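You operate a simulated robot arm through the tools that you are given. There is no shell and no other tool. Be economical: measure what you need, move in short steps, check, and stop when the job is done.

Carry out the task below with a simulated two-armed robot. There is one attempt and no reset: what you move stays moved.

TASK
Open the right drawer of the engine bench, take the orange chock from the top of the end bench and leave it in the inside of the right drawer of the engine bench, then shut the drawer. Fetch the short mount and set it in the tray behind the cylinder head. Put the teal rivets box on the top of the bin rack. Do these in any order. Set down upright: teal rivets box.

It is judged by the outcome, as a careful person would: the job done as asked, and still so three seconds after it is handed in. It fails if anything else is knocked over, pushed out of place, dropped, spilled or broken.

THE ROBOT
Two 7-joint arms with fingered hands on one trunk, on a base that drives. Base frame: it is fixed to the floor where the robot stands at the start and does not move with it; the origin is under the middle of the robot, x ahead of it, y to its left, z up; the surface under the hand at the start is at about z = 850. Units: mm, rad, N and s.
The left shoulder is at the start at [139, 125, 1179], the right one opposite. With the tool pointing down near the work surface each hand reaches from about 500 to 900 mm from the robot's upright axis, wherever it stands, measured 20 degrees to its own side. Places, roughly: inside of the right drawer of the engine bench [700, -200, 700]; orange chock [1500, 750, 750]; right drawer of the engine bench [600, -100, 700]; short mount [1500, 1250, 750]; teal rivets box [1750, 1000, 1000]; top of the bin rack [-1400, -2200, 1600]; tray behind the cylinder head (16x14 cm) [660, -380, 860]. Payload 3.7 kg a hand.
The tool frame of a hand sits at the grasp point between the pads (the TCP): z along the fingers, y along the line on which they close. The tips reach 25 mm beyond it. Largest opening 88 mm; the body of the gripper starts 29 mm behind the TCP. The gripper is a hand of 5 fingers: y runs from the thumb to the fingers, the wrist lies at [-13, -97, -162] in the tool frame.
Orientation is that of the tool frame in the base frame, as [roll, pitch, yaw] about the fixed x, y, z axes, in that order (R = Rz(yaw) Ry(pitch) Rx(roll)). With the fingers straight down and the wrist toward the robot, the tool's x, y and z point along [0, 1, 0], [1, 0, 0] and [0, 0, -1] of the base frame.

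THE INTERFACE
- The arms move only by the tool send_rows. It takes "left_plan", "right_plan" or both (then of equal length, played together; a hand with none holds still); each is one flat list of numbers, 6 for each row, row after row: the shift along the tool's x, y, z in units of 250 mm (1.0 is 250 mm), then the turn, a rotation vector about the tool's x, y, z in units of 180 degrees (1.0 is 180 degrees). In form: [dx, dy, dz, ax, ay, az, dx, dy, dz, ax, ay, az, ...]. A call has 1 to 20 rows; each row is the pose to reach, as a shift and turn from the pose commanded when the call began, along the tool's axes at that moment. A call with a number of a shift or a turn outside -1 to 1 is refused whole. Each row takes 0.2 s and may step no farther than 50 mm and 0.15 rad from the row before; otherwise, the whole call is refused. Where a pose cannot be reached the arm comes as near as it can. A force on the tool above 40 N (or 10 N above the force at the start of the call, whichever is more), or a blocked arm, ends the call early, and 0.2 s more pass. In this call time passes only in rows, and 0.2 s behind the last. The reply holds the time, the measured pose of the TCP, the force on the tool along the base axes, the opening and the grip force, in the units named above and with some noise, with the torque about the TCP (base axes, N m) and any sound that the robot's microphone picked up.
- Cameras (640 x 400 px; columns grow to the right, rows downward): "scene" is now at [225.1, -20.5, 1296.5]; the picture's right is [-0.22, -0.97, 0.00], its down [-0.76, 0.17, -0.63] and it looks along [0.61, -0.14, -0.78] (base axes); focal length 214 px, centre (320, 200). "left" rides on the left gripper at [-59, -79, -105] in its tool frame; the picture's right is [-0.73, -0.32, 0.61], its down [0.62, -0.68, 0.38] and it looks along [0.29, 0.66, 0.70] (tool axes); focal length 234 px, centre (320, 200). "right" rides on the right gripper at [59, -79, -105] in its tool frame; the picture's right is [-0.73, 0.32, -0.61], its down [-0.62, -0.68, 0.38] and it looks along [-0.29, 0.66, 0.70] (tool axes); focal length 234 px, centre (320, 200). There is no depth. A picture from a camera that has moved, and an enlarged one, comes with that camera's place and axes in the base frame and with its lens.
- capture(camera): a new picture of that camera. The clock stands still meanwhile.
- move_column(by): slides the trunk up (or, below 0, down) by that many mm; the arms and the scene camera ride with it, the base frame stays. It gives what a move gives, with no picture.
- steer(legs): drives the robot by 1 to 6 legs, each [ahead, left, turn to the left] in mm, mm and rad, along the robot's own axes; the way and the turn of a leg run together, so that a leg with both is an arc; at most 1500 mm and 3.142 rad a leg. The arms and the cameras ride along, it lands a little off, and it stops where it bumps. It gives what a move gives.
- set_fingers(index, middle, ring, little, thumb_bend, thumb_turn, hand): sets how far each is bent, from 0 (flat) to 1 (curled in); at 0.3 the hand is open as for a grip, at 0.7 the pads meet at the TCP. One left out holds its place. A second passes; each finger stops where it meets its share of the squeeze, and holds until it gets a number again. It is the only way to open and close the hand. It gives what a move gives, with no picture; readings hold the bend of each and the force on index, middle, ring, little, thumb and palm. thumb_turn goes from beside the hand (0) to across from the fingers (1), as for a grip.
- pan_tilt(pan, tilt): turns the head with the scene camera to pan (to the left, within 1.396 rad either way) and tilt (down, from -0.506 to 1.204), counted from straight ahead of the robot. It gives what a move gives.
- inspect(camera, box): a new picture of the part [left, top, right, bottom] of that camera's present view, enlarged. The clock stands still meanwhile.
- sign_off(): hands the job in; it is judged then, once.

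Work in short steps. Places have to be worked out from the pictures, the camera data and where the tool is seen: move nearer, look again, correct. Check each grasp and each placing, and mend what went wrong. You have 165 turns and 118 pictures in all, those below and enlarged ones among them. Open the grippers and draw the arms clear of the work before you hand the job in, unless the task says otherwise; then end with one line.

The tools are called after ">>>" by a JSON object that holds its "name" and its "arguments". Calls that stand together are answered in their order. send_rows: Moves the arms, as the interface text tells. Its arguments: {"type":"object","properties":{"left_plan":{"type":"array","items":{"type":"number"}},"right_plan":{"type":"array","items":{"type":"number"}}},"required":[]} The other tools are called the same way: move_column (by) slides the trunk up or down; set_fingers (index, middle, ring, little, thumb_bend, thumb_turn, hand) moves the fingers one by one; steer (legs) drives the base; pan_tilt (pan, tilt) turns the head that bears the scene camera; capture (camera) takes a picture; inspect (camera, box) takes an enlarged picture of a part of a camera's view; sign_off () hands the job in.

At the start:

```text
t: 0.0
left_ee_pos: [549.1, 141.2, 1097.6]
left_orientation: [-3.141, 0.0, 1.57]
left_contact_force: [0.6, -0.1, -0.8]
left_torque: [-0.03, 0.0, 0.04]
left_grip_width: 87.7
left_grasp_force: 0.1
left_shape: jaw
left_bend: [0.3, 0.3, 0.3, 0.3, 0.3, 0.98]
left_finger forces: [0.1, 0.1, 0.0, 0.1, 0.0, 0.0]
right_ee_pos: [508.1, -286.1, 1088.1]
right_orientation: [3.141, 0.001, 1.569]
right_contact_force: [-0.1, -0.5, 0.2]
right_torque: [-0.04, 0.01, -0.01]
right_grip_width: 87.7
right_grasp_force: 0.0
right_shape: jaw
right_bend: [0.3, 0.3, 0.3, 0.3, 0.3, 0.98]
right_finger forces: [0.0, 0.1, 0.0, 0.1, 0.0, 0.1]
trunk travel left (down, up): [-200.0, 215.0]
robot x, y, heading: [1.2, -0.2, 0.0]
head pan, tilt: [-0.227, 0.894]
```

scene: 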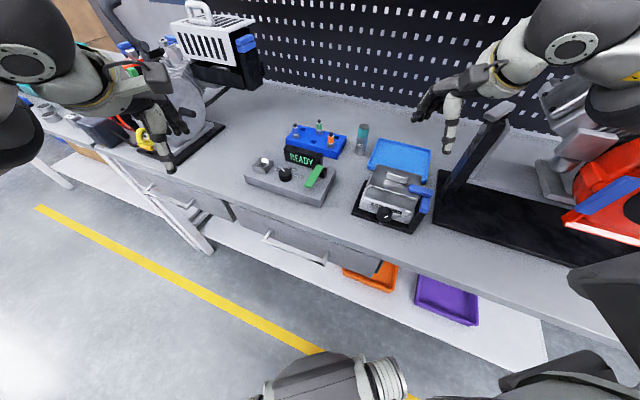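
right: 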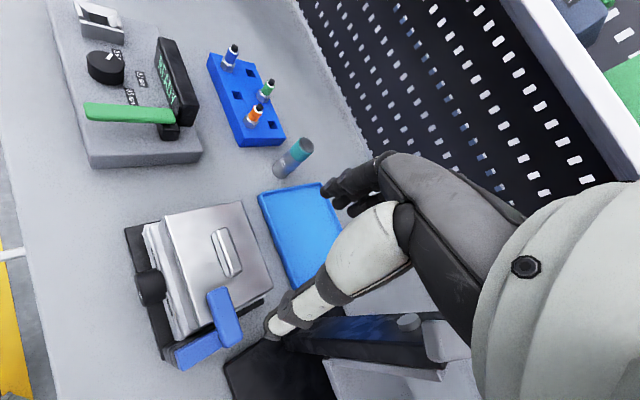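
left: 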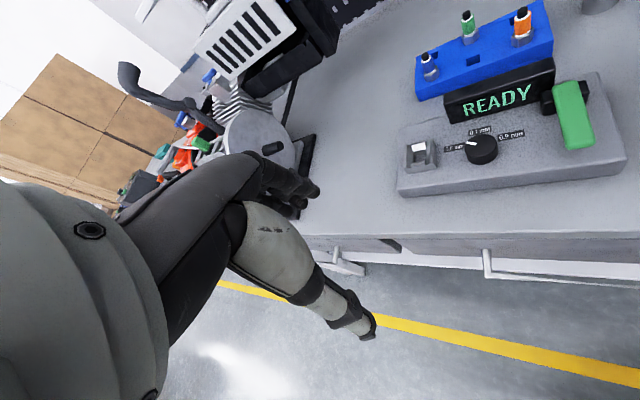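

I begin by looking left toward the end bench, where the chock, mount and box should be.

>>> {"name": "pan_tilt", "arguments": {"pan": 0.65, "tilt": 0.35}}

>>> {"name": "capture", "arguments": {"camera": "scene"}}

```text
t: 1.2
left_ee_pos: [548.5, 143.1, 1098.5]
left_orientation: [-3.141, 0.001, 1.571]
left_contact_force: [-0.9, 0.5, -0.3]
left_torque: [0.01, 0.02, 0.0]
left_grip_width: 87.8
left_grasp_force: 0.1
left_shape: jaw
left_bend: [0.3, 0.3, 0.3, 0.3, 0.3, 0.98]
left_finger forces: [0.0, 0.1, 0.0, 0.0, 0.0, 0.0]
right_ee_pos: [507.5, -284.6, 1087.4]
right_orientation: [3.141, -0.001, 1.571]
right_contact_force: [0.0, 0.2, 0.6]
right_torque: [-0.04, -0.03, 0.01]
right_grip_width: 87.8
right_grasp_force: 0.2
right_shape: jaw
right_bend: [0.3, 0.3, 0.3, 0.3, 0.3, 0.98]
right_finger forces: [0.0, 0.1, 0.1, 0.0, 0.0, 0.0]
trunk travel left (down, up): [-200.0, 215.0]
robot x, y, heading: [-0.1, 1.1, -0.005]
head pan, tilt: [0.649, 0.351]
```

```text
114 pictures are left
camera scene: at [225.4, 52.7, 1343.6], right [0.6, -0.8, 0.0], down [-0.27, -0.21, -0.94], along [0.75, 0.57, -0.34], focal length 214 px, centre (320, 200)
```

scene: 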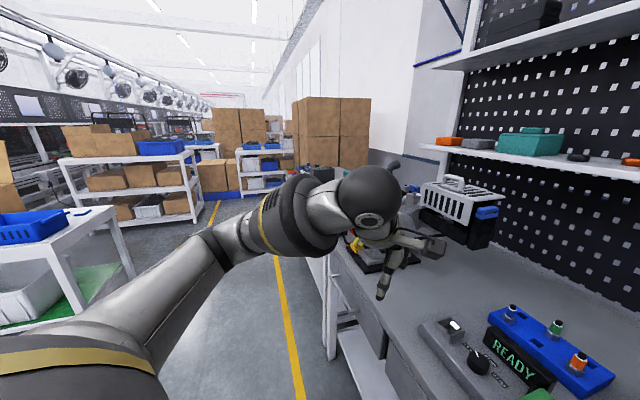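

I'll enlarge the areas by the far end of the bench and the shelf.

>>> {"name": "inspect", "arguments": {"camera": "scene", "box": [280, 80, 480, 205]}}

>>> {"name": "inspect", "arguments": {"camera": "scene", "box": [400, 80, 640, 230]}}

```text
3.20 times, centred on (380, 142) of scene
camera zoom: at [225.4, 52.7, 1343.6], right [0.6, -0.8, 0.0], down [-0.27, -0.21, -0.94], along [0.75, 0.57, -0.34], focal length 686 px, centre (128, 384)
```

zoom: 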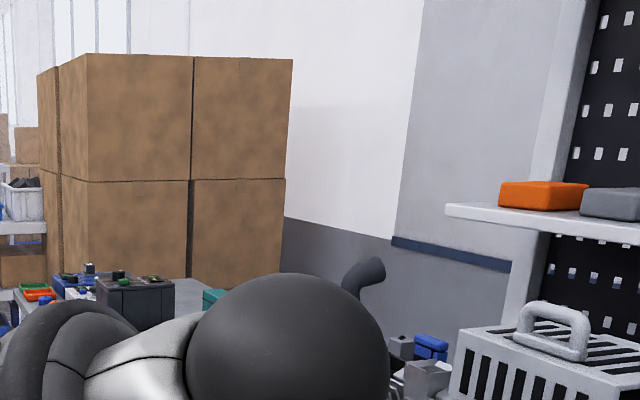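

```text
2.67 times, centred on (520, 155) of scene
camera zoom: at [225.4, 52.7, 1343.6], right [0.6, -0.8, 0.0], down [-0.27, -0.21, -0.94], along [0.75, 0.57, -0.34], focal length 572 px, centre (-213, 320)
```

zoom: 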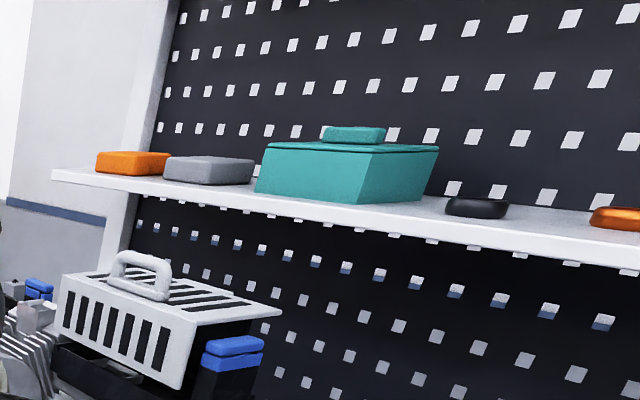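

The bench runs diagonally (about 50° to my x axis), with the end bench beyond its far end. I back off perpendicular to it, turn to face it squarely, and look.

>>> {"name": "steer", "arguments": {"legs": [[-220, 170, 0], [0, 0, -0.66]]}}

>>> {"name": "pan_tilt", "arguments": {"pan": 0.0, "tilt": 0.65}}

>>> {"name": "capture", "arguments": {"camera": "scene"}}

```text
t: 5.0
left_ee_pos: [300.9, -45.5, 1097.5]
left_orientation: [3.141, 0.0, 0.931]
left_contact_force: [0.4, -0.2, -0.5]
left_torque: [0.0, -0.05, -0.02]
left_grip_width: 87.6
left_grasp_force: 0.0
left_shape: jaw
left_bend: [0.3, 0.3, 0.3, 0.3, 0.3, 0.98]
left_finger forces: [0.0, 0.0, 0.0, 0.1, 0.0, 0.1]
right_ee_pos: [12.0, -364.7, 1088.1]
right_orientation: [-3.141, -0.002, 0.931]
right_contact_force: [-0.3, 0.0, 0.0]
right_torque: [-0.02, 0.03, 0.0]
right_grip_width: 87.9
right_grasp_force: 0.1
right_shape: jaw
right_bend: [0.3, 0.3, 0.3, 0.3, 0.3, 0.98]
right_finger forces: [0.0, 0.0, 0.0, 0.1, 0.1, 0.0]
trunk travel left (down, up): [-200.0, 215.0]
robot x, y, heading: [-224.4, 171.0, -0.641]
head pan, tilt: [0.649, 0.351]
```

```text
t: 6.1
left_ee_pos: [301.1, -45.5, 1097.4]
left_orientation: [3.141, 0.001, 0.931]
left_contact_force: [-0.4, -0.2, -0.5]
left_torque: [0.0, -0.01, 0.0]
left_grip_width: 87.5
left_grasp_force: 0.0
left_shape: jaw
left_bend: [0.3, 0.3, 0.3, 0.3, 0.3, 0.98]
left_finger forces: [0.1, 0.0, 0.0, 0.1, 0.0, 0.0]
right_ee_pos: [11.8, -364.5, 1087.3]
right_orientation: [-3.142, 0.001, 0.933]
right_contact_force: [0.2, -0.1, -0.7]
right_torque: [-0.02, 0.02, 0.03]
right_grip_width: 87.7
right_grasp_force: 0.0
right_shape: jaw
right_bend: [0.3, 0.3, 0.3, 0.3, 0.3, 0.98]
right_finger forces: [0.0, 0.1, 0.1, 0.1, 0.0, 0.0]
trunk travel left (down, up): [-200.0, 215.0]
robot x, y, heading: [-227.2, 172.5, -0.634]
head pan, tilt: [0.0, 0.649]
```

```text
111 pictures are left
camera scene: at [-33.7, 22.8, 1316.6], right [-0.6, -0.8, 0.0], down [-0.49, 0.36, -0.8], along [0.64, -0.47, -0.6], focal length 214 px, centre (320, 200)
```

scene: 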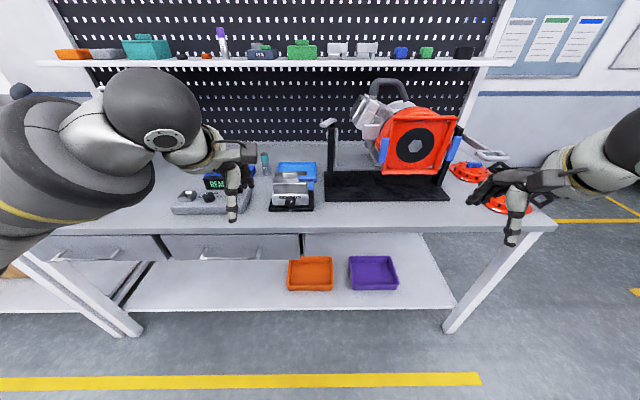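

The bench is now square ahead with its edge about 0.7 m from my axis. I look left before driving along it.

>>> {"name": "pan_tilt", "arguments": {"pan": 1.0, "tilt": 0.5}}

>>> {"name": "capture", "arguments": {"camera": "scene"}}

```text
t: 7.3
left_ee_pos: [301.7, -43.1, 1097.8]
left_orientation: [3.141, -0.001, 0.933]
left_contact_force: [-0.2, -0.3, -0.5]
left_torque: [-0.01, -0.01, -0.02]
left_grip_width: 87.6
left_grasp_force: 0.0
left_shape: jaw
left_bend: [0.3, 0.3, 0.3, 0.3, 0.3, 0.98]
left_finger forces: [0.0, 0.0, 0.1, 0.0, 0.0, 0.0]
right_ee_pos: [12.5, -365.2, 1088.3]
right_orientation: [-3.141, 0.001, 0.932]
right_contact_force: [-0.3, 0.3, -1.0]
right_torque: [0.02, -0.01, 0.0]
right_grip_width: 87.7
right_grasp_force: 0.0
right_shape: jaw
right_bend: [0.3, 0.3, 0.3, 0.3, 0.3, 0.98]
right_finger forces: [0.0, 0.0, 0.0, 0.0, 0.1, 0.0]
trunk travel left (down, up): [-200.0, 215.0]
robot x, y, heading: [-223.9, 164.4, -0.641]
head pan, tilt: [1.0, 0.499]
```

```text
110 pictures are left
camera scene: at [-18.3, 106.5, 1329.9], right [0.35, -0.94, 0.0], down [-0.45, -0.17, -0.88], along [0.82, 0.31, -0.48], focal length 214 px, centre (320, 200)
```

scene: 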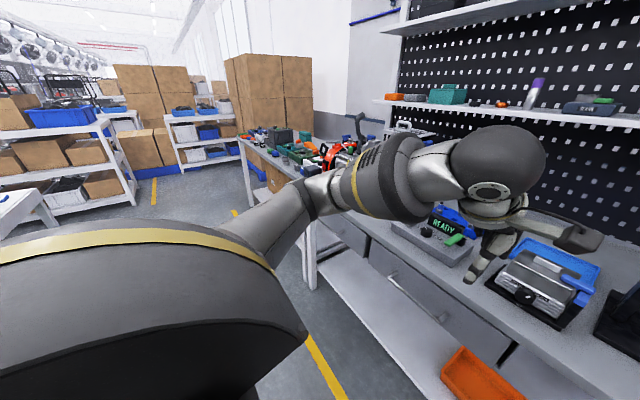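

The end bench continues the same front line to the left. I strafe along the bench and look ahead again.

>>> {"name": "steer", "arguments": {"legs": [[40, 1350, 0]]}}

>>> {"name": "pan_tilt", "arguments": {"pan": 0.1, "tilt": 0.6}}

>>> {"name": "capture", "arguments": {"camera": "scene"}}

```text
t: 19.3
left_ee_pos: [1132.5, 1024.5, 1097.7]
left_orientation: [-3.141, 0.003, 0.943]
left_contact_force: [0.7, 0.2, -0.3]
left_torque: [-0.01, -0.01, 0.02]
left_grip_width: 87.6
left_grasp_force: 0.2
left_shape: jaw
left_bend: [0.3, 0.3, 0.3, 0.3, 0.3, 0.98]
left_finger forces: [0.1, 0.1, 0.0, 0.1, 0.0, 0.0]
right_ee_pos: [848.4, 700.2, 1087.1]
right_orientation: [-3.14, 0.0, 0.944]
right_contact_force: [0.0, 0.1, -0.7]
right_torque: [0.0, 0.01, 0.01]
right_grip_width: 87.6
right_grasp_force: 0.1
right_shape: jaw
right_bend: [0.3, 0.3, 0.3, 0.3, 0.3, 0.98]
right_finger forces: [0.0, 0.0, 0.0, 0.1, 0.0, 0.0]
trunk travel left (down, up): [-200.0, 215.0]
robot x, y, heading: [603.7, 1229.2, -0.63]
head pan, tilt: [1.0, 0.499]
```

```text
t: 20.5
left_ee_pos: [1132.5, 1024.5, 1097.6]
left_orientation: [-3.141, 0.0, 0.943]
left_contact_force: [0.3, 0.7, -0.1]
left_torque: [-0.02, 0.03, 0.02]
left_grip_width: 87.5
left_grasp_force: 0.1
left_shape: jaw
left_bend: [0.3, 0.3, 0.3, 0.3, 0.3, 0.98]
left_finger forces: [0.0, 0.0, 0.1, 0.1, 0.0, 0.1]
right_ee_pos: [847.4, 701.3, 1087.0]
right_orientation: [3.141, 0.001, 0.944]
right_contact_force: [0.3, 0.0, -0.5]
right_torque: [0.02, 0.01, 0.01]
right_grip_width: 87.5
right_grasp_force: 0.0
right_shape: jaw
right_bend: [0.3, 0.3, 0.3, 0.3, 0.3, 0.98]
right_finger forces: [0.1, 0.1, 0.0, 0.1, 0.0, 0.1]
trunk travel left (down, up): [-200.0, 215.0]
robot x, y, heading: [605.8, 1231.2, -0.628]
head pan, tilt: [0.099, 0.6]
```

```text
109 pictures are left
camera scene: at [803.2, 1094.3, 1320.9], right [-0.5, -0.86, 0.0], down [-0.49, 0.28, -0.83], along [0.71, -0.41, -0.56], focal length 214 px, centre (320, 200)
```

scene: 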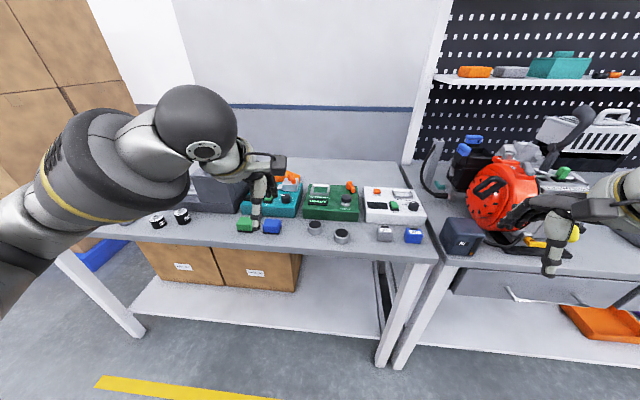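

>>> {"name": "inspect", "arguments": {"camera": "scene", "box": [140, 150, 300, 250]}}

>>> {"name": "inspect", "arguments": {"camera": "scene", "box": [290, 150, 450, 250]}}

```text
4.00 times, centred on (220, 200) of scene
camera zoom: at [803.2, 1094.3, 1320.9], right [-0.5, -0.86, 0.0], down [-0.49, 0.28, -0.83], along [0.71, -0.41, -0.56], focal length 858 px, centre (720, 200)
```

zoom: 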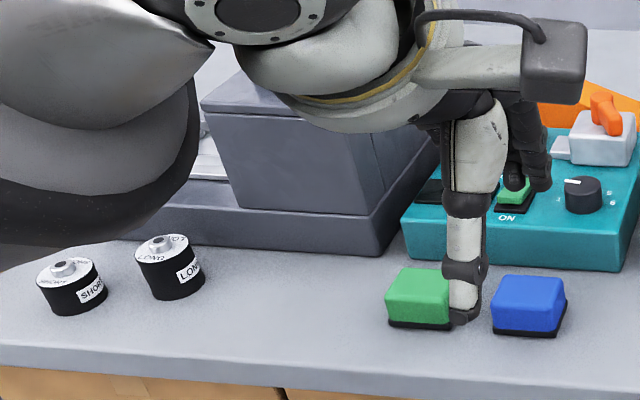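

```text
4.00 times, centred on (370, 200) of scene
camera zoom: at [803.2, 1094.3, 1320.9], right [-0.5, -0.86, 0.0], down [-0.49, 0.28, -0.83], along [0.71, -0.41, -0.56], focal length 858 px, centre (120, 200)
```

zoom: 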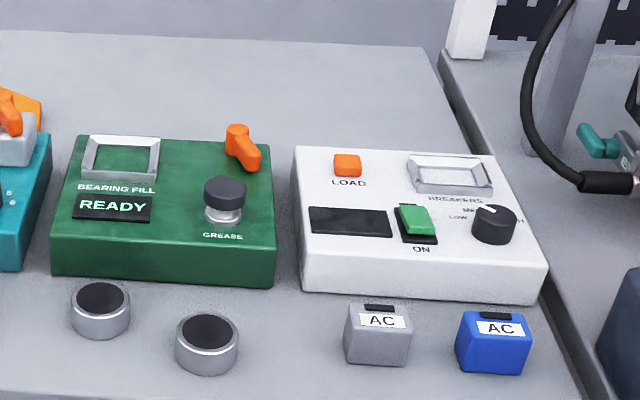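

I can see the SHORT and LONG mounts at the left, and an orange wedge behind the teal device, partly hidden by my left hand. I take the left wrist view to see the rest.

>>> {"name": "capture", "arguments": {"camera": "left"}}

>>> {"name": "pan_tilt", "arguments": {"pan": 0.9, "tilt": 0.5}}

>>> {"name": "capture", "arguments": {"camera": "scene"}}

```text
106 pictures are left
camera left: at [1033.1, 1021.0, 1202.2], right [-0.69, -0.4, -0.61], down [-0.19, 0.9, -0.38], along [0.7, -0.15, -0.7], focal length 234 px, centre (320, 200)
```

left: 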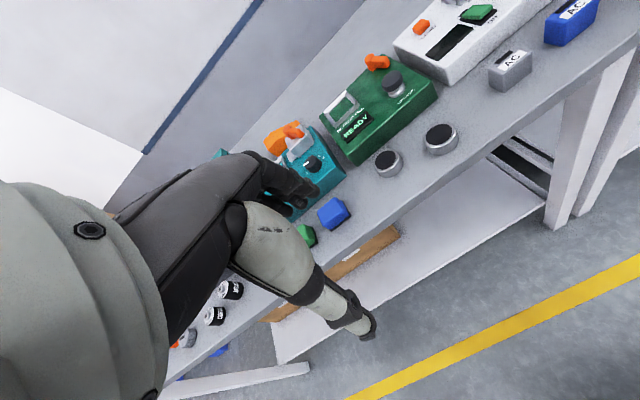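

```text
t: 21.7
left_ee_pos: [1131.8, 1024.7, 1097.4]
left_orientation: [3.141, 0.001, 0.944]
left_contact_force: [-0.4, -0.3, 0.8]
left_torque: [0.01, 0.0, -0.02]
left_grip_width: 87.8
left_grasp_force: 0.1
left_shape: jaw
left_bend: [0.3, 0.3, 0.3, 0.3, 0.3, 0.98]
left_finger forces: [0.0, 0.0, 0.0, 0.0, 0.0, 0.1]
right_ee_pos: [848.2, 700.8, 1086.7]
right_orientation: [-3.142, 0.001, 0.945]
right_contact_force: [0.2, 0.2, 1.5]
right_torque: [0.0, -0.03, 0.02]
right_grip_width: 87.6
right_grasp_force: 0.0
right_shape: jaw
right_bend: [0.3, 0.3, 0.3, 0.3, 0.3, 0.98]
right_finger forces: [0.0, 0.0, 0.0, 0.0, 0.1, 0.0]
trunk travel left (down, up): [-200.0, 215.0]
robot x, y, heading: [605.7, 1230.0, -0.628]
head pan, tilt: [0.901, 0.499]
```

```text
105 pictures are left
camera scene: at [814.4, 1163.2, 1329.9], right [0.27, -0.96, 0.0], down [-0.46, -0.13, -0.88], along [0.85, 0.24, -0.48], focal length 214 px, centre (320, 200)
```

scene: 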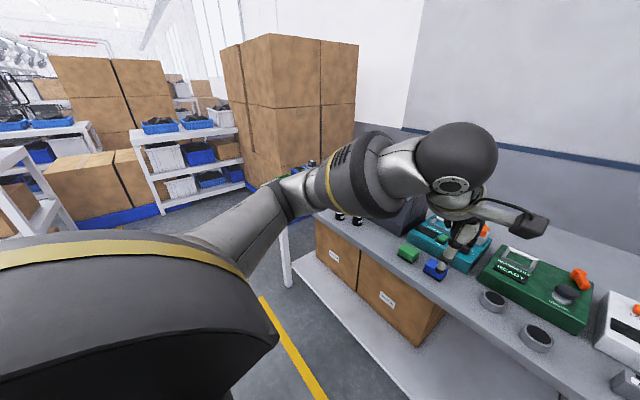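

The left arm hides the left half. I strafe 500 mm further left and look again.

>>> {"name": "steer", "arguments": {"legs": [[0, 480, -0.02]]}}

>>> {"name": "pan_tilt", "arguments": {"pan": -0.1, "tilt": 0.6}}

>>> {"name": "capture", "arguments": {"camera": "scene"}}

```text
t: 26.3
left_ee_pos: [1403.7, 1379.2, 1098.2]
left_orientation: [3.142, 0.001, 0.913]
left_contact_force: [-0.4, 0.6, 0.2]
left_torque: [0.0, -0.01, 0.0]
left_grip_width: 87.7
left_grasp_force: 0.1
left_shape: jaw
left_bend: [0.3, 0.3, 0.3, 0.3, 0.3, 0.98]
left_finger forces: [0.0, 0.0, 0.1, 0.0, 0.0, 0.0]
right_ee_pos: [1108.6, 1064.9, 1087.5]
right_orientation: [3.142, 0.0, 0.912]
right_contact_force: [0.8, -0.3, -0.4]
right_torque: [-0.01, 0.01, 0.01]
right_grip_width: 87.9
right_grasp_force: 0.0
right_shape: jaw
right_bend: [0.3, 0.3, 0.3, 0.3, 0.3, 0.98]
right_finger forces: [0.0, 0.1, 0.0, 0.0, 0.0, 0.0]
trunk travel left (down, up): [-200.0, 215.0]
robot x, y, heading: [880.3, 1605.2, -0.659]
head pan, tilt: [0.901, 0.499]
```

```text
t: 27.5
left_ee_pos: [1403.1, 1378.6, 1097.8]
left_orientation: [3.141, 0.0, 0.912]
left_contact_force: [0.4, 0.2, -0.1]
left_torque: [-0.03, 0.0, 0.01]
left_grip_width: 87.5
left_grasp_force: 0.2
left_shape: jaw
left_bend: [0.3, 0.3, 0.3, 0.3, 0.3, 0.98]
left_finger forces: [0.1, 0.1, 0.0, 0.0, 0.0, 0.0]
right_ee_pos: [1107.9, 1064.0, 1087.8]
right_orientation: [3.142, 0.0, 0.912]
right_contact_force: [0.0, 0.4, -0.3]
right_torque: [0.0, -0.01, 0.02]
right_grip_width: 87.8
right_grasp_force: 0.1
right_shape: jaw
right_bend: [0.3, 0.3, 0.3, 0.3, 0.3, 0.98]
right_finger forces: [0.0, 0.1, 0.0, 0.1, 0.1, 0.1]
trunk travel left (down, up): [-200.0, 215.0]
robot x, y, heading: [881.3, 1604.0, -0.658]
head pan, tilt: [-0.099, 0.6]
```

```text
104 pictures are left
camera scene: at [1065.9, 1445.0, 1320.9], right [-0.69, -0.73, 0.0], down [-0.41, 0.39, -0.83], along [0.6, -0.57, -0.56], focal length 214 px, centre (320, 200)
```

scene: 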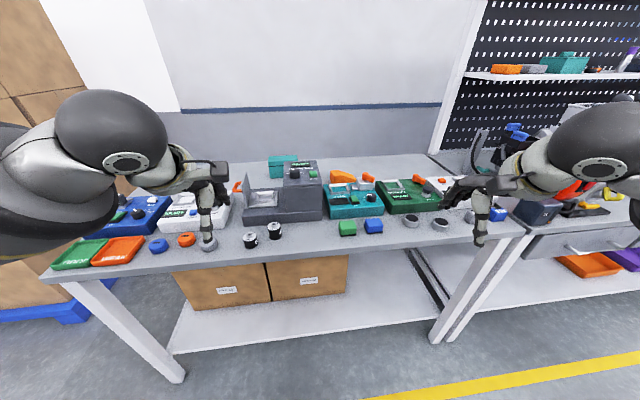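

>>> {"name": "inspect", "arguments": {"camera": "scene", "box": [220, 145, 400, 258]}}

>>> {"name": "inspect", "arguments": {"camera": "scene", "box": [40, 150, 240, 275]}}

```text
3.54 times, centred on (310, 202) of scene
camera zoom: at [1065.9, 1445.0, 1320.9], right [-0.69, -0.73, 0.0], down [-0.41, 0.39, -0.83], along [0.6, -0.57, -0.56], focal length 759 px, centre (355, 195)
```

zoom: 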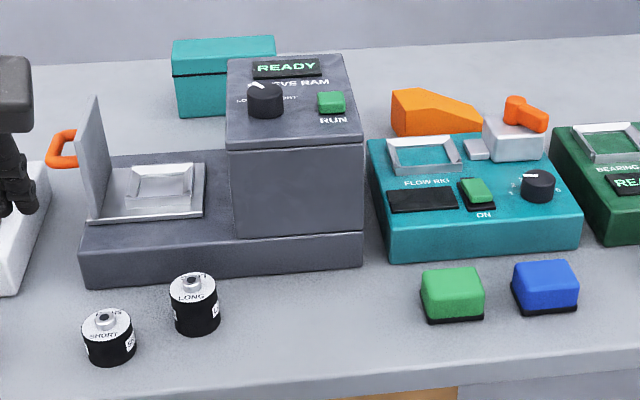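

```text
3.20 times, centred on (140, 212) of scene
camera zoom: at [1065.9, 1445.0, 1320.9], right [-0.69, -0.73, 0.0], down [-0.41, 0.39, -0.83], along [0.6, -0.57, -0.56], focal length 686 px, centre (896, 160)
```

zoom: 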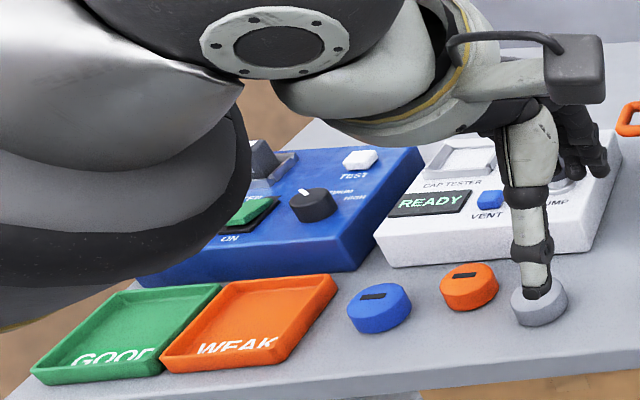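

Triangulating gives the SHORT mount at about (1544, 1277), stud top z≈886 (bench ≈845). The chock is near (1594, 808) behind the teal device, and the teal box near (1832, 956) behind the gray machine. I'll take the mount with the right hand, so I drive to put it under that hand.

>>> {"name": "steer", "arguments": {"legs": [[200, 360, 0.023]]}}

>>> {"name": "capture", "arguments": {"camera": "right"}}

>>> {"name": "pan_tilt", "arguments": {"pan": -0.4, "tilt": 0.8}}

>>> {"name": "capture", "arguments": {"camera": "scene"}}

```text
t: 31.4
left_ee_pos: [1795.9, 1573.5, 1097.8]
left_orientation: [3.141, 0.001, 0.94]
left_contact_force: [0.4, 0.8, 0.0]
left_torque: [-0.01, 0.05, 0.01]
left_grip_width: 87.7
left_grasp_force: 0.0
left_shape: jaw
left_bend: [0.3, 0.3, 0.3, 0.3, 0.3, 0.98]
left_finger forces: [0.0, 0.1, 0.0, 0.0, 0.0, 0.0]
right_ee_pos: [1509.7, 1251.3, 1086.5]
right_orientation: [3.141, -0.001, 0.941]
right_contact_force: [0.0, -0.4, 0.8]
right_torque: [-0.01, 0.04, -0.02]
right_grip_width: 87.7
right_grasp_force: 0.0
right_shape: jaw
right_bend: [0.3, 0.3, 0.3, 0.3, 0.3, 0.98]
right_finger forces: [0.0, 0.0, 0.1, 0.0, 0.0, 0.0]
trunk travel left (down, up): [-200.0, 215.0]
robot x, y, heading: [1269.6, 1780.3, -0.631]
head pan, tilt: [-0.099, 0.6]
```

```text
101 pictures are left
camera right: at [1479.0, 1345.6, 1193.2], right [-0.17, -0.78, 0.61], down [-0.92, -0.1, -0.38], along [0.36, -0.62, -0.7], focal length 234 px, centre (320, 200)
```

right: 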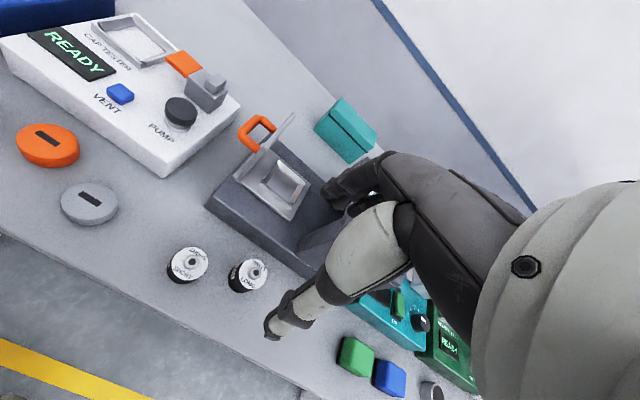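

```text
t: 32.2
left_ee_pos: [1795.2, 1573.4, 1097.3]
left_orientation: [3.141, -0.001, 0.941]
left_contact_force: [0.0, -0.4, -1.0]
left_torque: [-0.01, -0.02, 0.0]
left_grip_width: 88.0
left_grasp_force: 0.1
left_shape: jaw
left_bend: [0.3, 0.3, 0.3, 0.3, 0.3, 0.98]
left_finger forces: [0.0, 0.0, 0.1, 0.0, 0.0, 0.0]
right_ee_pos: [1510.6, 1250.8, 1087.6]
right_orientation: [-3.141, 0.001, 0.94]
right_contact_force: [-0.3, -0.2, 0.3]
right_torque: [-0.01, -0.02, 0.0]
right_grip_width: 87.7
right_grasp_force: 0.1
right_shape: jaw
right_bend: [0.3, 0.3, 0.3, 0.3, 0.3, 0.98]
right_finger forces: [0.0, 0.0, 0.0, 0.0, 0.0, 0.0]
trunk travel left (down, up): [-200.0, 215.0]
robot x, y, heading: [1268.5, 1779.6, -0.629]
head pan, tilt: [-0.4, 0.799]
```

```text
100 pictures are left
camera scene: at [1432.1, 1620.2, 1304.0], right [-0.86, -0.52, 0.0], down [-0.37, 0.61, -0.7], along [0.36, -0.6, -0.72], focal length 214 px, centre (320, 200)
```

scene: 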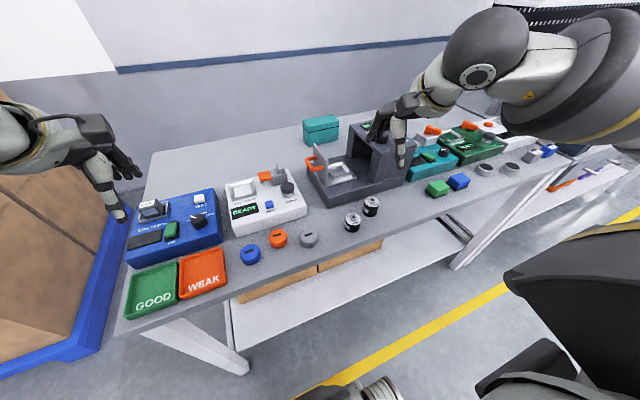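

The mount is at about (1545, 1283). I shift the right hand over it (x +45, y +9 in the tool frame) and descend to z≈925, then look.

>>> {"name": "send_rows", "arguments": {"right_plan": [0.18, 0.036, 0, 0, 0, 0, 0.18, 0.036, 0.17, 0, 0, 0, 0.18, 0.036, 0.34, 0, 0, 0, 0.18, 0.036, 0.5, 0, 0, 0, 0.18, 0.036, 0.65, 0, 0, 0]}}

>>> {"name": "capture", "arguments": {"camera": "right"}}

>>> {"name": "inspect", "arguments": {"camera": "scene", "box": [280, 150, 440, 250]}}

```text
t: 33.4
left_ee_pos: [1795.3, 1573.7, 1098.5]
left_orientation: [-3.138, 0.0, 0.941]
left_contact_force: [-0.7, 0.2, -0.1]
left_torque: [0.0, 0.0, 0.01]
left_grip_width: 87.6
left_grasp_force: 0.1
left_shape: jaw
left_bend: [0.3, 0.3, 0.3, 0.3, 0.3, 0.98]
left_finger forces: [0.1, 0.0, 0.0, 0.0, 0.0, 0.0]
right_ee_pos: [1542.1, 1282.6, 926.9]
right_orientation: [-3.141, 0.002, 0.941]
right_contact_force: [0.8, 0.0, 0.6]
right_torque: [-0.03, -0.02, 0.04]
right_grip_width: 87.6
right_grasp_force: 0.0
right_shape: jaw
right_bend: [0.3, 0.3, 0.3, 0.3, 0.3, 0.98]
right_finger forces: [0.0, 0.0, 0.0, 0.0, 0.1, 0.0]
trunk travel left (down, up): [-200.0, 215.0]
robot x, y, heading: [1269.5, 1782.5, -0.633]
head pan, tilt: [-0.4, 0.799]
```

```text
99 pictures are left
camera right: at [1510.4, 1377.7, 1031.6], right [-0.17, -0.78, 0.61], down [-0.92, -0.1, -0.38], along [0.36, -0.62, -0.7], focal length 234 px, centre (320, 200)
```

right: 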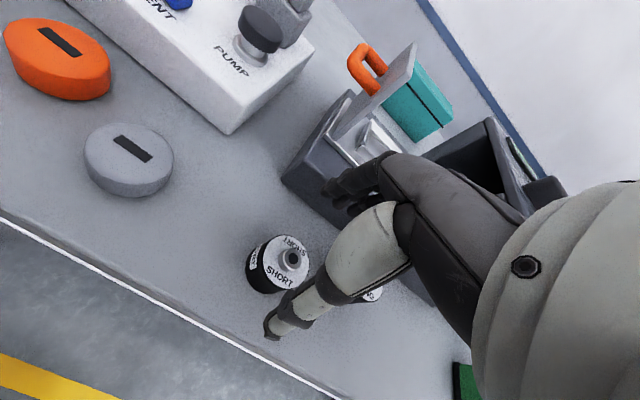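

```text
4.00 times, centred on (360, 200) of scene
camera zoom: at [1432.2, 1619.9, 1303.9], right [-0.86, -0.52, 0.0], down [-0.37, 0.61, -0.7], along [0.36, -0.6, -0.72], focal length 858 px, centre (160, 200)
```

zoom: 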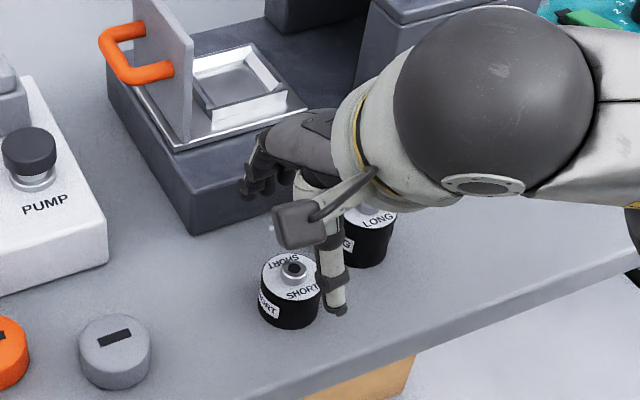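

The mount axis reads about (1537, 1285), nearly centred between thumb and fingers. I shift y −5 and descend to z≈880.

>>> {"name": "send_rows", "arguments": {"right_plan": [0, -0.02, 0.08, 0, 0, 0, 0, -0.02, 0.14, 0, 0, 0, 0, -0.02, 0.19, 0, 0, 0]}}

>>> {"name": "capture", "arguments": {"camera": "right"}}

```text
t: 34.2
left_ee_pos: [1796.0, 1573.5, 1098.5]
left_orientation: [-3.142, 0.001, 0.939]
left_contact_force: [-0.3, 0.7, 0.8]
left_torque: [0.03, 0.03, -0.01]
left_grip_width: 87.5
left_grasp_force: 0.0
left_shape: jaw
left_bend: [0.3, 0.3, 0.3, 0.3, 0.3, 0.98]
left_finger forces: [0.0, 0.1, 0.0, 0.1, 0.0, 0.0]
right_ee_pos: [1539.9, 1287.8, 878.4]
right_orientation: [-3.141, 0.0, 0.942]
right_contact_force: [-0.8, 0.2, -0.1]
right_torque: [-0.02, 0.01, 0.0]
right_grip_width: 87.4
right_grasp_force: 0.0
right_shape: jaw
right_bend: [0.3, 0.3, 0.3, 0.3, 0.3, 0.98]
right_finger forces: [0.0, 0.0, 0.0, 0.0, 0.1, 0.1]
trunk travel left (down, up): [-200.0, 215.0]
robot x, y, heading: [1267.0, 1780.6, -0.633]
head pan, tilt: [-0.4, 0.799]
```

```text
97 pictures are left
camera right: at [1507.9, 1381.3, 984.8], right [-0.17, -0.78, 0.61], down [-0.92, -0.1, -0.38], along [0.36, -0.62, -0.7], focal length 234 px, centre (320, 200)
```

right: 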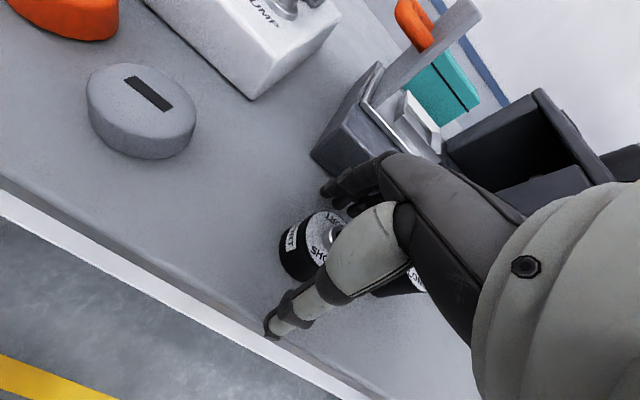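

The mount is centred between thumb and fingers; I close the hand gently on it.

>>> {"name": "set_fingers", "arguments": {"hand": "right", "index": 0.6, "middle": 0.6, "ring": 0.6, "little": 0.6, "thumb_bend": 0.6}}

>>> {"name": "capture", "arguments": {"camera": "right"}}

>>> {"name": "inspect", "arguments": {"camera": "scene", "box": [280, 150, 440, 250]}}

```text
t: 35.2
left_ee_pos: [1795.7, 1573.9, 1097.0]
left_orientation: [3.141, 0.0, 0.941]
left_contact_force: [-0.6, -0.6, -0.2]
left_torque: [0.01, -0.02, 0.0]
left_grip_width: 87.8
left_grasp_force: 0.0
left_shape: jaw
left_bend: [0.3, 0.3, 0.3, 0.3, 0.3, 0.98]
left_finger forces: [0.0, 0.0, 0.0, 0.0, 0.0, 0.0]
right_ee_pos: [1539.4, 1286.9, 879.7]
right_orientation: [-3.141, -0.001, 0.941]
right_contact_force: [0.4, 0.4, -0.7]
right_torque: [-0.02, -0.01, 0.02]
right_grip_width: 31.3
right_grasp_force: 4.8
right_shape: fingers
right_bend: [0.56, 0.56, 0.6, 0.6, 0.54, 0.97]
right_finger forces: [2.0, 2.7, 0.0, 0.1, 4.7, 0.0]
trunk travel left (down, up): [-200.0, 215.0]
robot x, y, heading: [1269.8, 1785.1, -0.636]
head pan, tilt: [-0.4, 0.799]
```

```text
96 pictures are left
camera right: at [1508.0, 1381.3, 985.1], right [-0.17, -0.78, 0.61], down [-0.92, -0.1, -0.38], along [0.36, -0.62, -0.7], focal length 234 px, centre (320, 200)
```

right: 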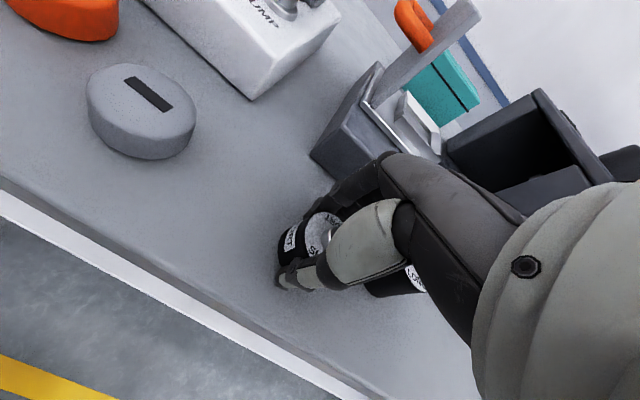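

```text
4.00 times, centred on (360, 200) of scene
camera zoom: at [1432.0, 1620.1, 1304.0], right [-0.86, -0.52, 0.0], down [-0.37, 0.61, -0.7], along [0.36, -0.6, -0.72], focal length 858 px, centre (160, 200)
```

zoom: 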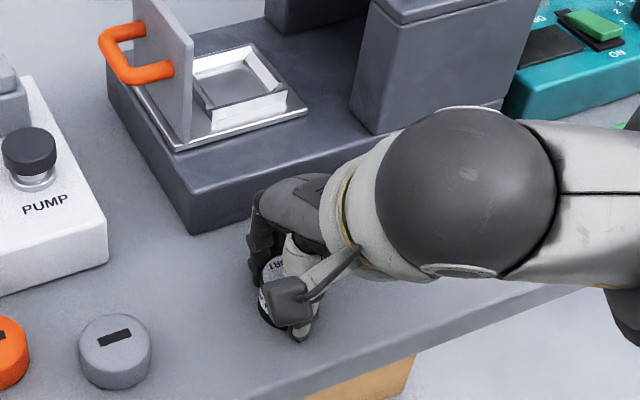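

Index, middle and thumb hold it lightly at about 31–40 mm. I squeeze a bit more, then lift slightly to check.

>>> {"name": "set_fingers", "arguments": {"hand": "right", "index": 0.75, "middle": 0.75, "thumb_bend": 0.75}}

>>> {"name": "send_rows", "arguments": {"right_plan": [0, 0, -0.08, 0, 0, 0, 0, 0, -0.2, 0, 0, 0, 0, 0, -0.36, 0, 0, 0, 0, 0, -0.52, 0, 0, 0, 0, 0, -0.68, 0, 0, 0, 0, 0, -0.84, 0, 0, 0]}}

>>> {"name": "capture", "arguments": {"camera": "right"}}

>>> {"name": "capture", "arguments": {"camera": "scene"}}

```text
t: 36.2
left_ee_pos: [1794.4, 1572.9, 1098.7]
left_orientation: [-3.14, 0.0, 0.941]
left_contact_force: [0.9, 1.5, 0.1]
left_torque: [0.01, 0.0, -0.03]
left_grip_width: 87.8
left_grasp_force: 0.0
left_shape: jaw
left_bend: [0.3, 0.3, 0.3, 0.3, 0.3, 0.98]
left_finger forces: [0.1, 0.0, 0.0, 0.0, 0.1, 0.0]
right_ee_pos: [1538.2, 1287.3, 879.3]
right_orientation: [3.141, 0.0, 0.942]
right_contact_force: [-0.7, 0.1, 0.1]
right_torque: [0.0, -0.03, -0.04]
right_grip_width: 29.5
right_grasp_force: 15.0
right_shape: fingers
right_bend: [0.6, 0.63, 0.6, 0.6, 0.54, 0.95]
right_finger forces: [7.4, 7.8, 0.0, 0.0, 15.1, 0.1]
trunk travel left (down, up): [-200.0, 215.0]
robot x, y, heading: [1269.4, 1778.9, -0.63]
head pan, tilt: [-0.4, 0.799]
```

```text
t: 37.6
left_ee_pos: [1795.5, 1574.5, 1097.9]
left_orientation: [-3.141, 0.003, 0.94]
left_contact_force: [-0.1, 0.0, 0.0]
left_torque: [0.0, 0.0, -0.03]
left_grip_width: 87.4
left_grasp_force: 0.1
left_shape: jaw
left_bend: [0.3, 0.3, 0.3, 0.3, 0.3, 0.98]
left_finger forces: [0.0, 0.0, 0.1, 0.0, 0.1, 0.0]
right_ee_pos: [1538.6, 1287.7, 1085.3]
right_orientation: [-3.141, 0.002, 0.941]
right_contact_force: [-0.2, -0.5, -0.8]
right_torque: [0.02, 0.01, 0.03]
right_grip_width: 29.4
right_grasp_force: 15.0
right_shape: fingers
right_bend: [0.6, 0.63, 0.6, 0.6, 0.54, 0.95]
right_finger forces: [7.0, 7.8, 0.1, 0.0, 14.9, 0.1]
trunk travel left (down, up): [-200.0, 215.0]
robot x, y, heading: [1269.7, 1783.8, -0.631]
head pan, tilt: [-0.4, 0.799]
```

```text
94 pictures are left
camera right: at [1506.6, 1381.3, 1191.7], right [-0.17, -0.78, 0.61], down [-0.92, -0.1, -0.38], along [0.36, -0.62, -0.7], focal length 234 px, centre (320, 200)
```

right: 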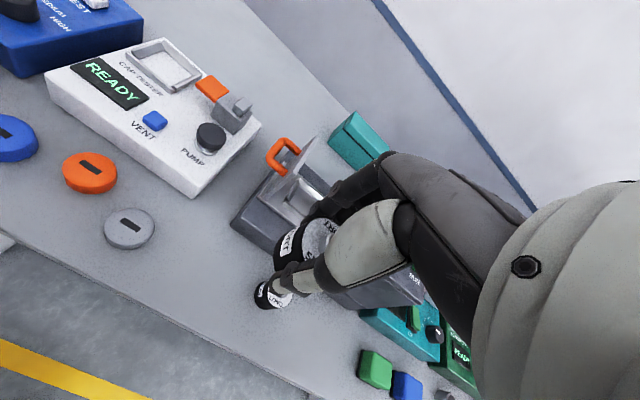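

```text
93 pictures are left
camera scene: at [1432.1, 1620.3, 1304.0], right [-0.86, -0.52, 0.0], down [-0.37, 0.61, -0.7], along [0.36, -0.6, -0.72], focal length 214 px, centre (320, 200)
```

scene: 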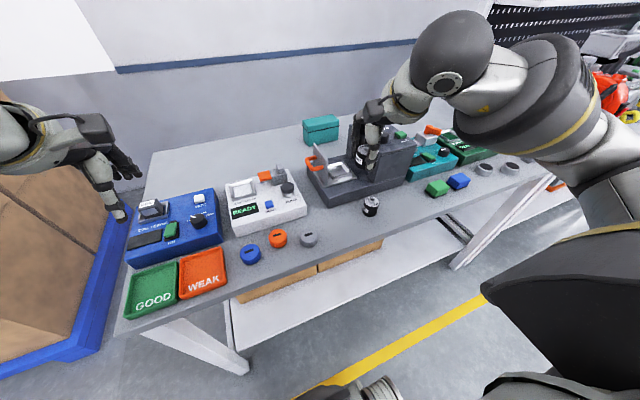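

The short mount is held firmly and LONG still stands. Next the chock with the left hand: I back off, strafe right, and come in at u≈1450.

>>> {"name": "steer", "arguments": {"legs": [[-150, 0, 0], [0, -735, 0], [170, 0, 0]]}}

>>> {"name": "pan_tilt", "arguments": {"pan": 0.1, "tilt": 0.7}}

>>> {"name": "capture", "arguments": {"camera": "scene"}}

>>> {"name": "capture", "arguments": {"camera": "left"}}

```text
t: 46.7
left_ee_pos: [1372.1, 956.2, 1098.4]
left_orientation: [-3.14, 0.001, 0.95]
left_contact_force: [0.1, -0.1, 0.1]
left_torque: [0.0, 0.05, 0.05]
left_grip_width: 87.7
left_grasp_force: 0.1
left_shape: jaw
left_bend: [0.3, 0.3, 0.3, 0.3, 0.3, 0.98]
left_finger forces: [0.0, 0.0, 0.1, 0.1, 0.1, 0.1]
right_ee_pos: [1117.6, 667.2, 1084.4]
right_orientation: [-3.139, -0.001, 0.949]
right_contact_force: [0.0, 0.4, -0.5]
right_torque: [-0.01, 0.03, -0.04]
right_grip_width: 29.2
right_grasp_force: 14.9
right_shape: fingers
right_bend: [0.6, 0.63, 0.6, 0.6, 0.54, 0.95]
right_finger forces: [7.1, 7.8, 0.0, 0.0, 14.7, 0.0]
trunk travel left (down, up): [-200.0, 215.0]
robot x, y, heading: [844.4, 1161.0, -0.623]
head pan, tilt: [-0.4, 0.799]
```

```text
t: 47.6
left_ee_pos: [1370.8, 956.6, 1097.9]
left_orientation: [3.141, -0.001, 0.949]
left_contact_force: [-0.1, 0.2, 0.4]
left_torque: [0.0, -0.05, 0.0]
left_grip_width: 87.5
left_grasp_force: 0.0
left_shape: jaw
left_bend: [0.3, 0.3, 0.3, 0.3, 0.3, 0.98]
left_finger forces: [0.0, 0.1, 0.0, 0.0, 0.0, 0.1]
right_ee_pos: [1116.0, 667.2, 1085.9]
right_orientation: [3.141, 0.0, 0.949]
right_contact_force: [-0.3, -0.2, -0.5]
right_torque: [0.02, 0.0, -0.03]
right_grip_width: 29.4
right_grasp_force: 14.7
right_shape: fingers
right_bend: [0.6, 0.63, 0.6, 0.6, 0.54, 0.95]
right_finger forces: [7.2, 7.7, 0.0, 0.0, 14.8, 0.0]
trunk travel left (down, up): [-200.0, 215.0]
robot x, y, heading: [842.5, 1163.2, -0.622]
head pan, tilt: [0.099, 0.7]
```

```text
92 pictures are left
camera scene: at [1039.1, 1026.0, 1312.2], right [-0.5, -0.87, 0.0], down [-0.56, 0.32, -0.76], along [0.66, -0.38, -0.64], focal length 214 px, centre (320, 200)
```

scene: 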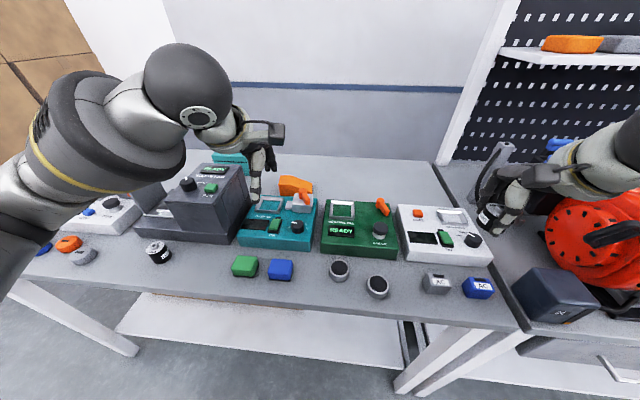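

```text
91 pictures are left
camera left: at [1272.3, 952.2, 1202.2], right [-0.69, -0.4, -0.61], down [-0.19, 0.9, -0.38], along [0.7, -0.15, -0.7], focal length 234 px, centre (320, 200)
```

left: 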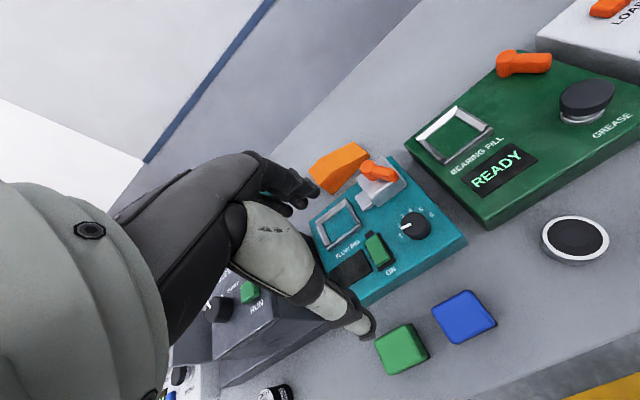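

The chock is at about (1588, 811), with its long axis along the bench and its front face just behind the teal device. I bring the left hand over it and look at the gap.

>>> {"name": "send_rows", "arguments": {"left_plan": [0, 0.2, 0, 0, 0, 0, 0, 0.4, 0, 0, 0, 0, 0, 0.6, 0, 0, 0, 0, 0, 0.8, 0.1, 0, 0, 0, 0.0, 0.96, 0.2, 0, 0, 0, 0.0, 0.96, 0.3, 0, 0, 0]}}

>>> {"name": "capture", "arguments": {"camera": "left"}}

>>> {"name": "inspect", "arguments": {"camera": "scene", "box": [210, 120, 370, 220]}}

```text
refused: row 4 steps farther than a row can; nothing moved
```

```text
90 pictures are left
camera left: at [1272.3, 952.2, 1202.2], right [-0.69, -0.4, -0.61], down [-0.19, 0.9, -0.38], along [0.7, -0.15, -0.7], focal length 234 px, centre (320, 200)
```

left: 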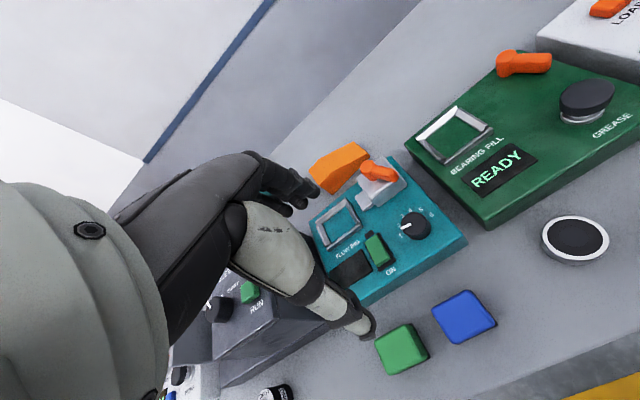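

```text
4.00 times, centred on (290, 170) of scene
camera zoom: at [1039.1, 1026.0, 1312.2], right [-0.5, -0.87, 0.0], down [-0.56, 0.32, -0.76], along [0.66, -0.38, -0.64], focal length 858 px, centre (440, 320)
```

zoom: 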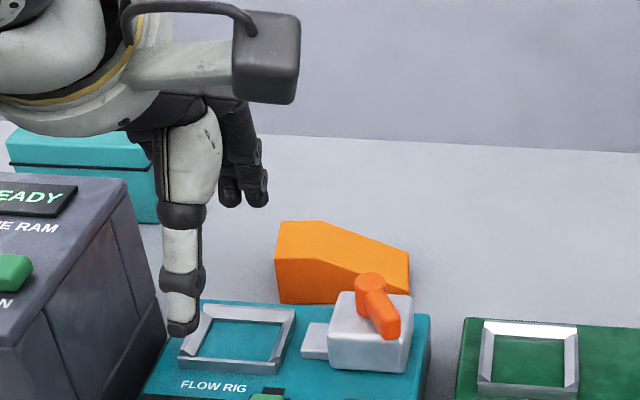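

A row stepped too far, so I resend with smaller steps.

>>> {"name": "send_rows", "arguments": {"left_plan": [0, 0.18, 0, 0, 0, 0, 0, 0.36, 0, 0, 0, 0, 0, 0.54, 0, 0, 0, 0, 0, 0.72, 0.0, 0, 0, 0, 0.0, 0.88, 0.08, 0, 0, 0, 0.0, 0.96, 0.2, 0, 0, 0, 0, 0.96, 0.3, 0, 0, 0]}}

>>> {"name": "capture", "arguments": {"camera": "left"}}

>>> {"name": "inspect", "arguments": {"camera": "scene", "box": [210, 120, 370, 220]}}

```text
t: 49.2
left_ee_pos: [1565.2, 815.8, 1021.8]
left_orientation: [3.141, 0.002, 0.948]
left_contact_force: [-0.8, 0.8, -0.1]
left_torque: [0.02, -0.04, 0.0]
left_grip_width: 87.8
left_grasp_force: 0.1
left_shape: jaw
left_bend: [0.3, 0.3, 0.3, 0.3, 0.3, 0.98]
left_finger forces: [0.0, 0.0, 0.0, 0.0, 0.1, 0.0]
right_ee_pos: [1116.3, 666.6, 1086.0]
right_orientation: [-3.141, 0.0, 0.949]
right_contact_force: [-0.5, -0.1, -0.1]
right_torque: [-0.02, 0.01, 0.01]
right_grip_width: 29.5
right_grasp_force: 14.9
right_shape: fingers
right_bend: [0.6, 0.63, 0.6, 0.6, 0.54, 0.95]
right_finger forces: [7.2, 7.8, 0.0, 0.0, 14.8, 0.0]
trunk travel left (down, up): [-200.0, 215.0]
robot x, y, heading: [841.8, 1159.4, -0.622]
head pan, tilt: [0.099, 0.7]
```

```text
88 pictures are left
camera left: at [1466.8, 811.3, 1126.0], right [-0.69, -0.4, -0.61], down [-0.19, 0.9, -0.38], along [0.7, -0.15, -0.7], focal length 234 px, centre (320, 200)
```

left: 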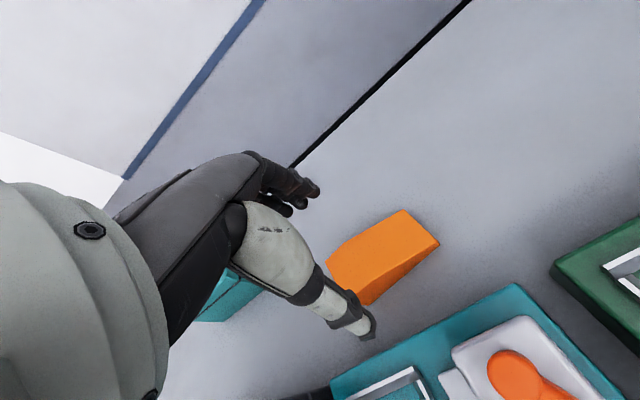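

```text
4.00 times, centred on (290, 170) of scene
camera zoom: at [1039.4, 1026.0, 1312.1], right [-0.5, -0.87, 0.0], down [-0.56, 0.32, -0.76], along [0.66, -0.38, -0.64], focal length 858 px, centre (440, 320)
```

zoom: 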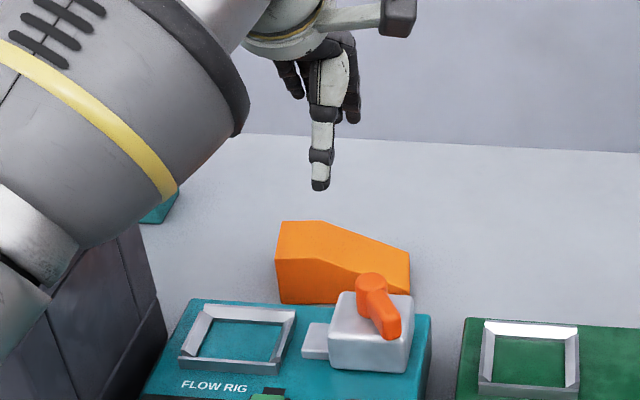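

The gap is ample (chock near face n≈786, device back n≈719) and the chock centre is near (1602, 808). I align over it and descend to z≈925, then look.

>>> {"name": "send_rows", "arguments": {"left_plan": [0.056, 0.142, 0, 0, 0, 0, 0.056, 0.142, 0.13, 0, 0, 0, 0.056, 0.142, 0.26, 0, 0, 0, 0.056, 0.142, 0.38, 0, 0, 0]}}

>>> {"name": "capture", "arguments": {"camera": "left"}}

>>> {"name": "inspect", "arguments": {"camera": "scene", "box": [210, 120, 370, 220]}}

```text
t: 50.2
left_ee_pos: [1602.3, 804.5, 926.3]
left_orientation: [-3.141, 0.001, 0.949]
left_contact_force: [0.5, 0.4, 0.5]
left_torque: [-0.01, 0.01, -0.01]
left_grip_width: 87.6
left_grasp_force: 0.1
left_shape: jaw
left_bend: [0.3, 0.3, 0.3, 0.3, 0.3, 0.98]
left_finger forces: [0.0, 0.1, 0.1, 0.0, 0.0, 0.0]
right_ee_pos: [1117.9, 666.5, 1084.6]
right_orientation: [-3.14, 0.0, 0.948]
right_contact_force: [-0.1, 0.0, 0.2]
right_torque: [0.01, 0.04, 0.02]
right_grip_width: 29.7
right_grasp_force: 15.1
right_shape: fingers
right_bend: [0.6, 0.63, 0.6, 0.6, 0.54, 0.95]
right_finger forces: [7.1, 7.8, 0.0, 0.0, 14.7, 0.0]
trunk travel left (down, up): [-200.0, 215.0]
robot x, y, heading: [843.5, 1158.5, -0.624]
head pan, tilt: [0.099, 0.7]
```

```text
86 pictures are left
camera left: at [1502.8, 801.6, 1031.1], right [-0.69, -0.4, -0.61], down [-0.19, 0.9, -0.38], along [0.7, -0.15, -0.7], focal length 234 px, centre (320, 200)
```

left: 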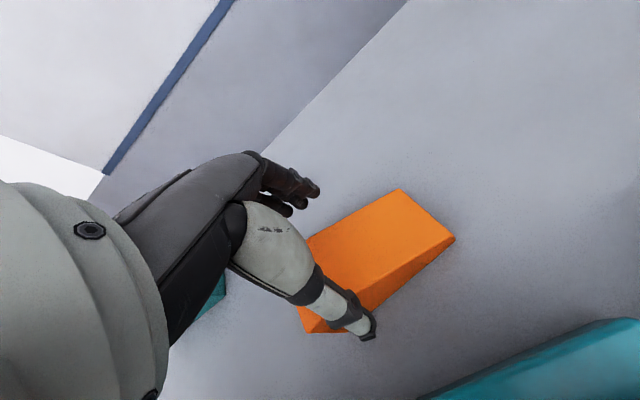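

```text
4.00 times, centred on (290, 170) of scene
camera zoom: at [1039.4, 1025.9, 1312.1], right [-0.5, -0.87, 0.0], down [-0.56, 0.32, -0.76], along [0.66, -0.38, -0.64], focal length 858 px, centre (440, 320)
```

zoom: 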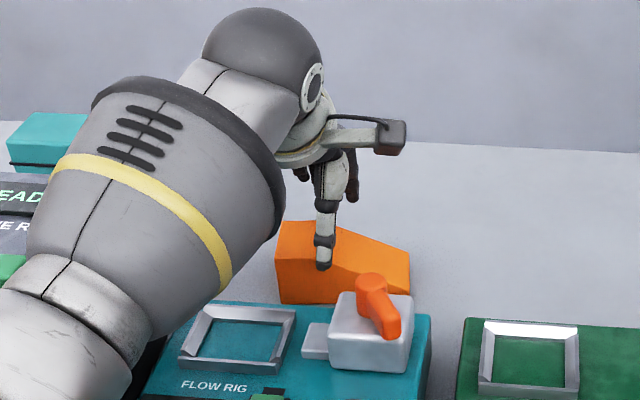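

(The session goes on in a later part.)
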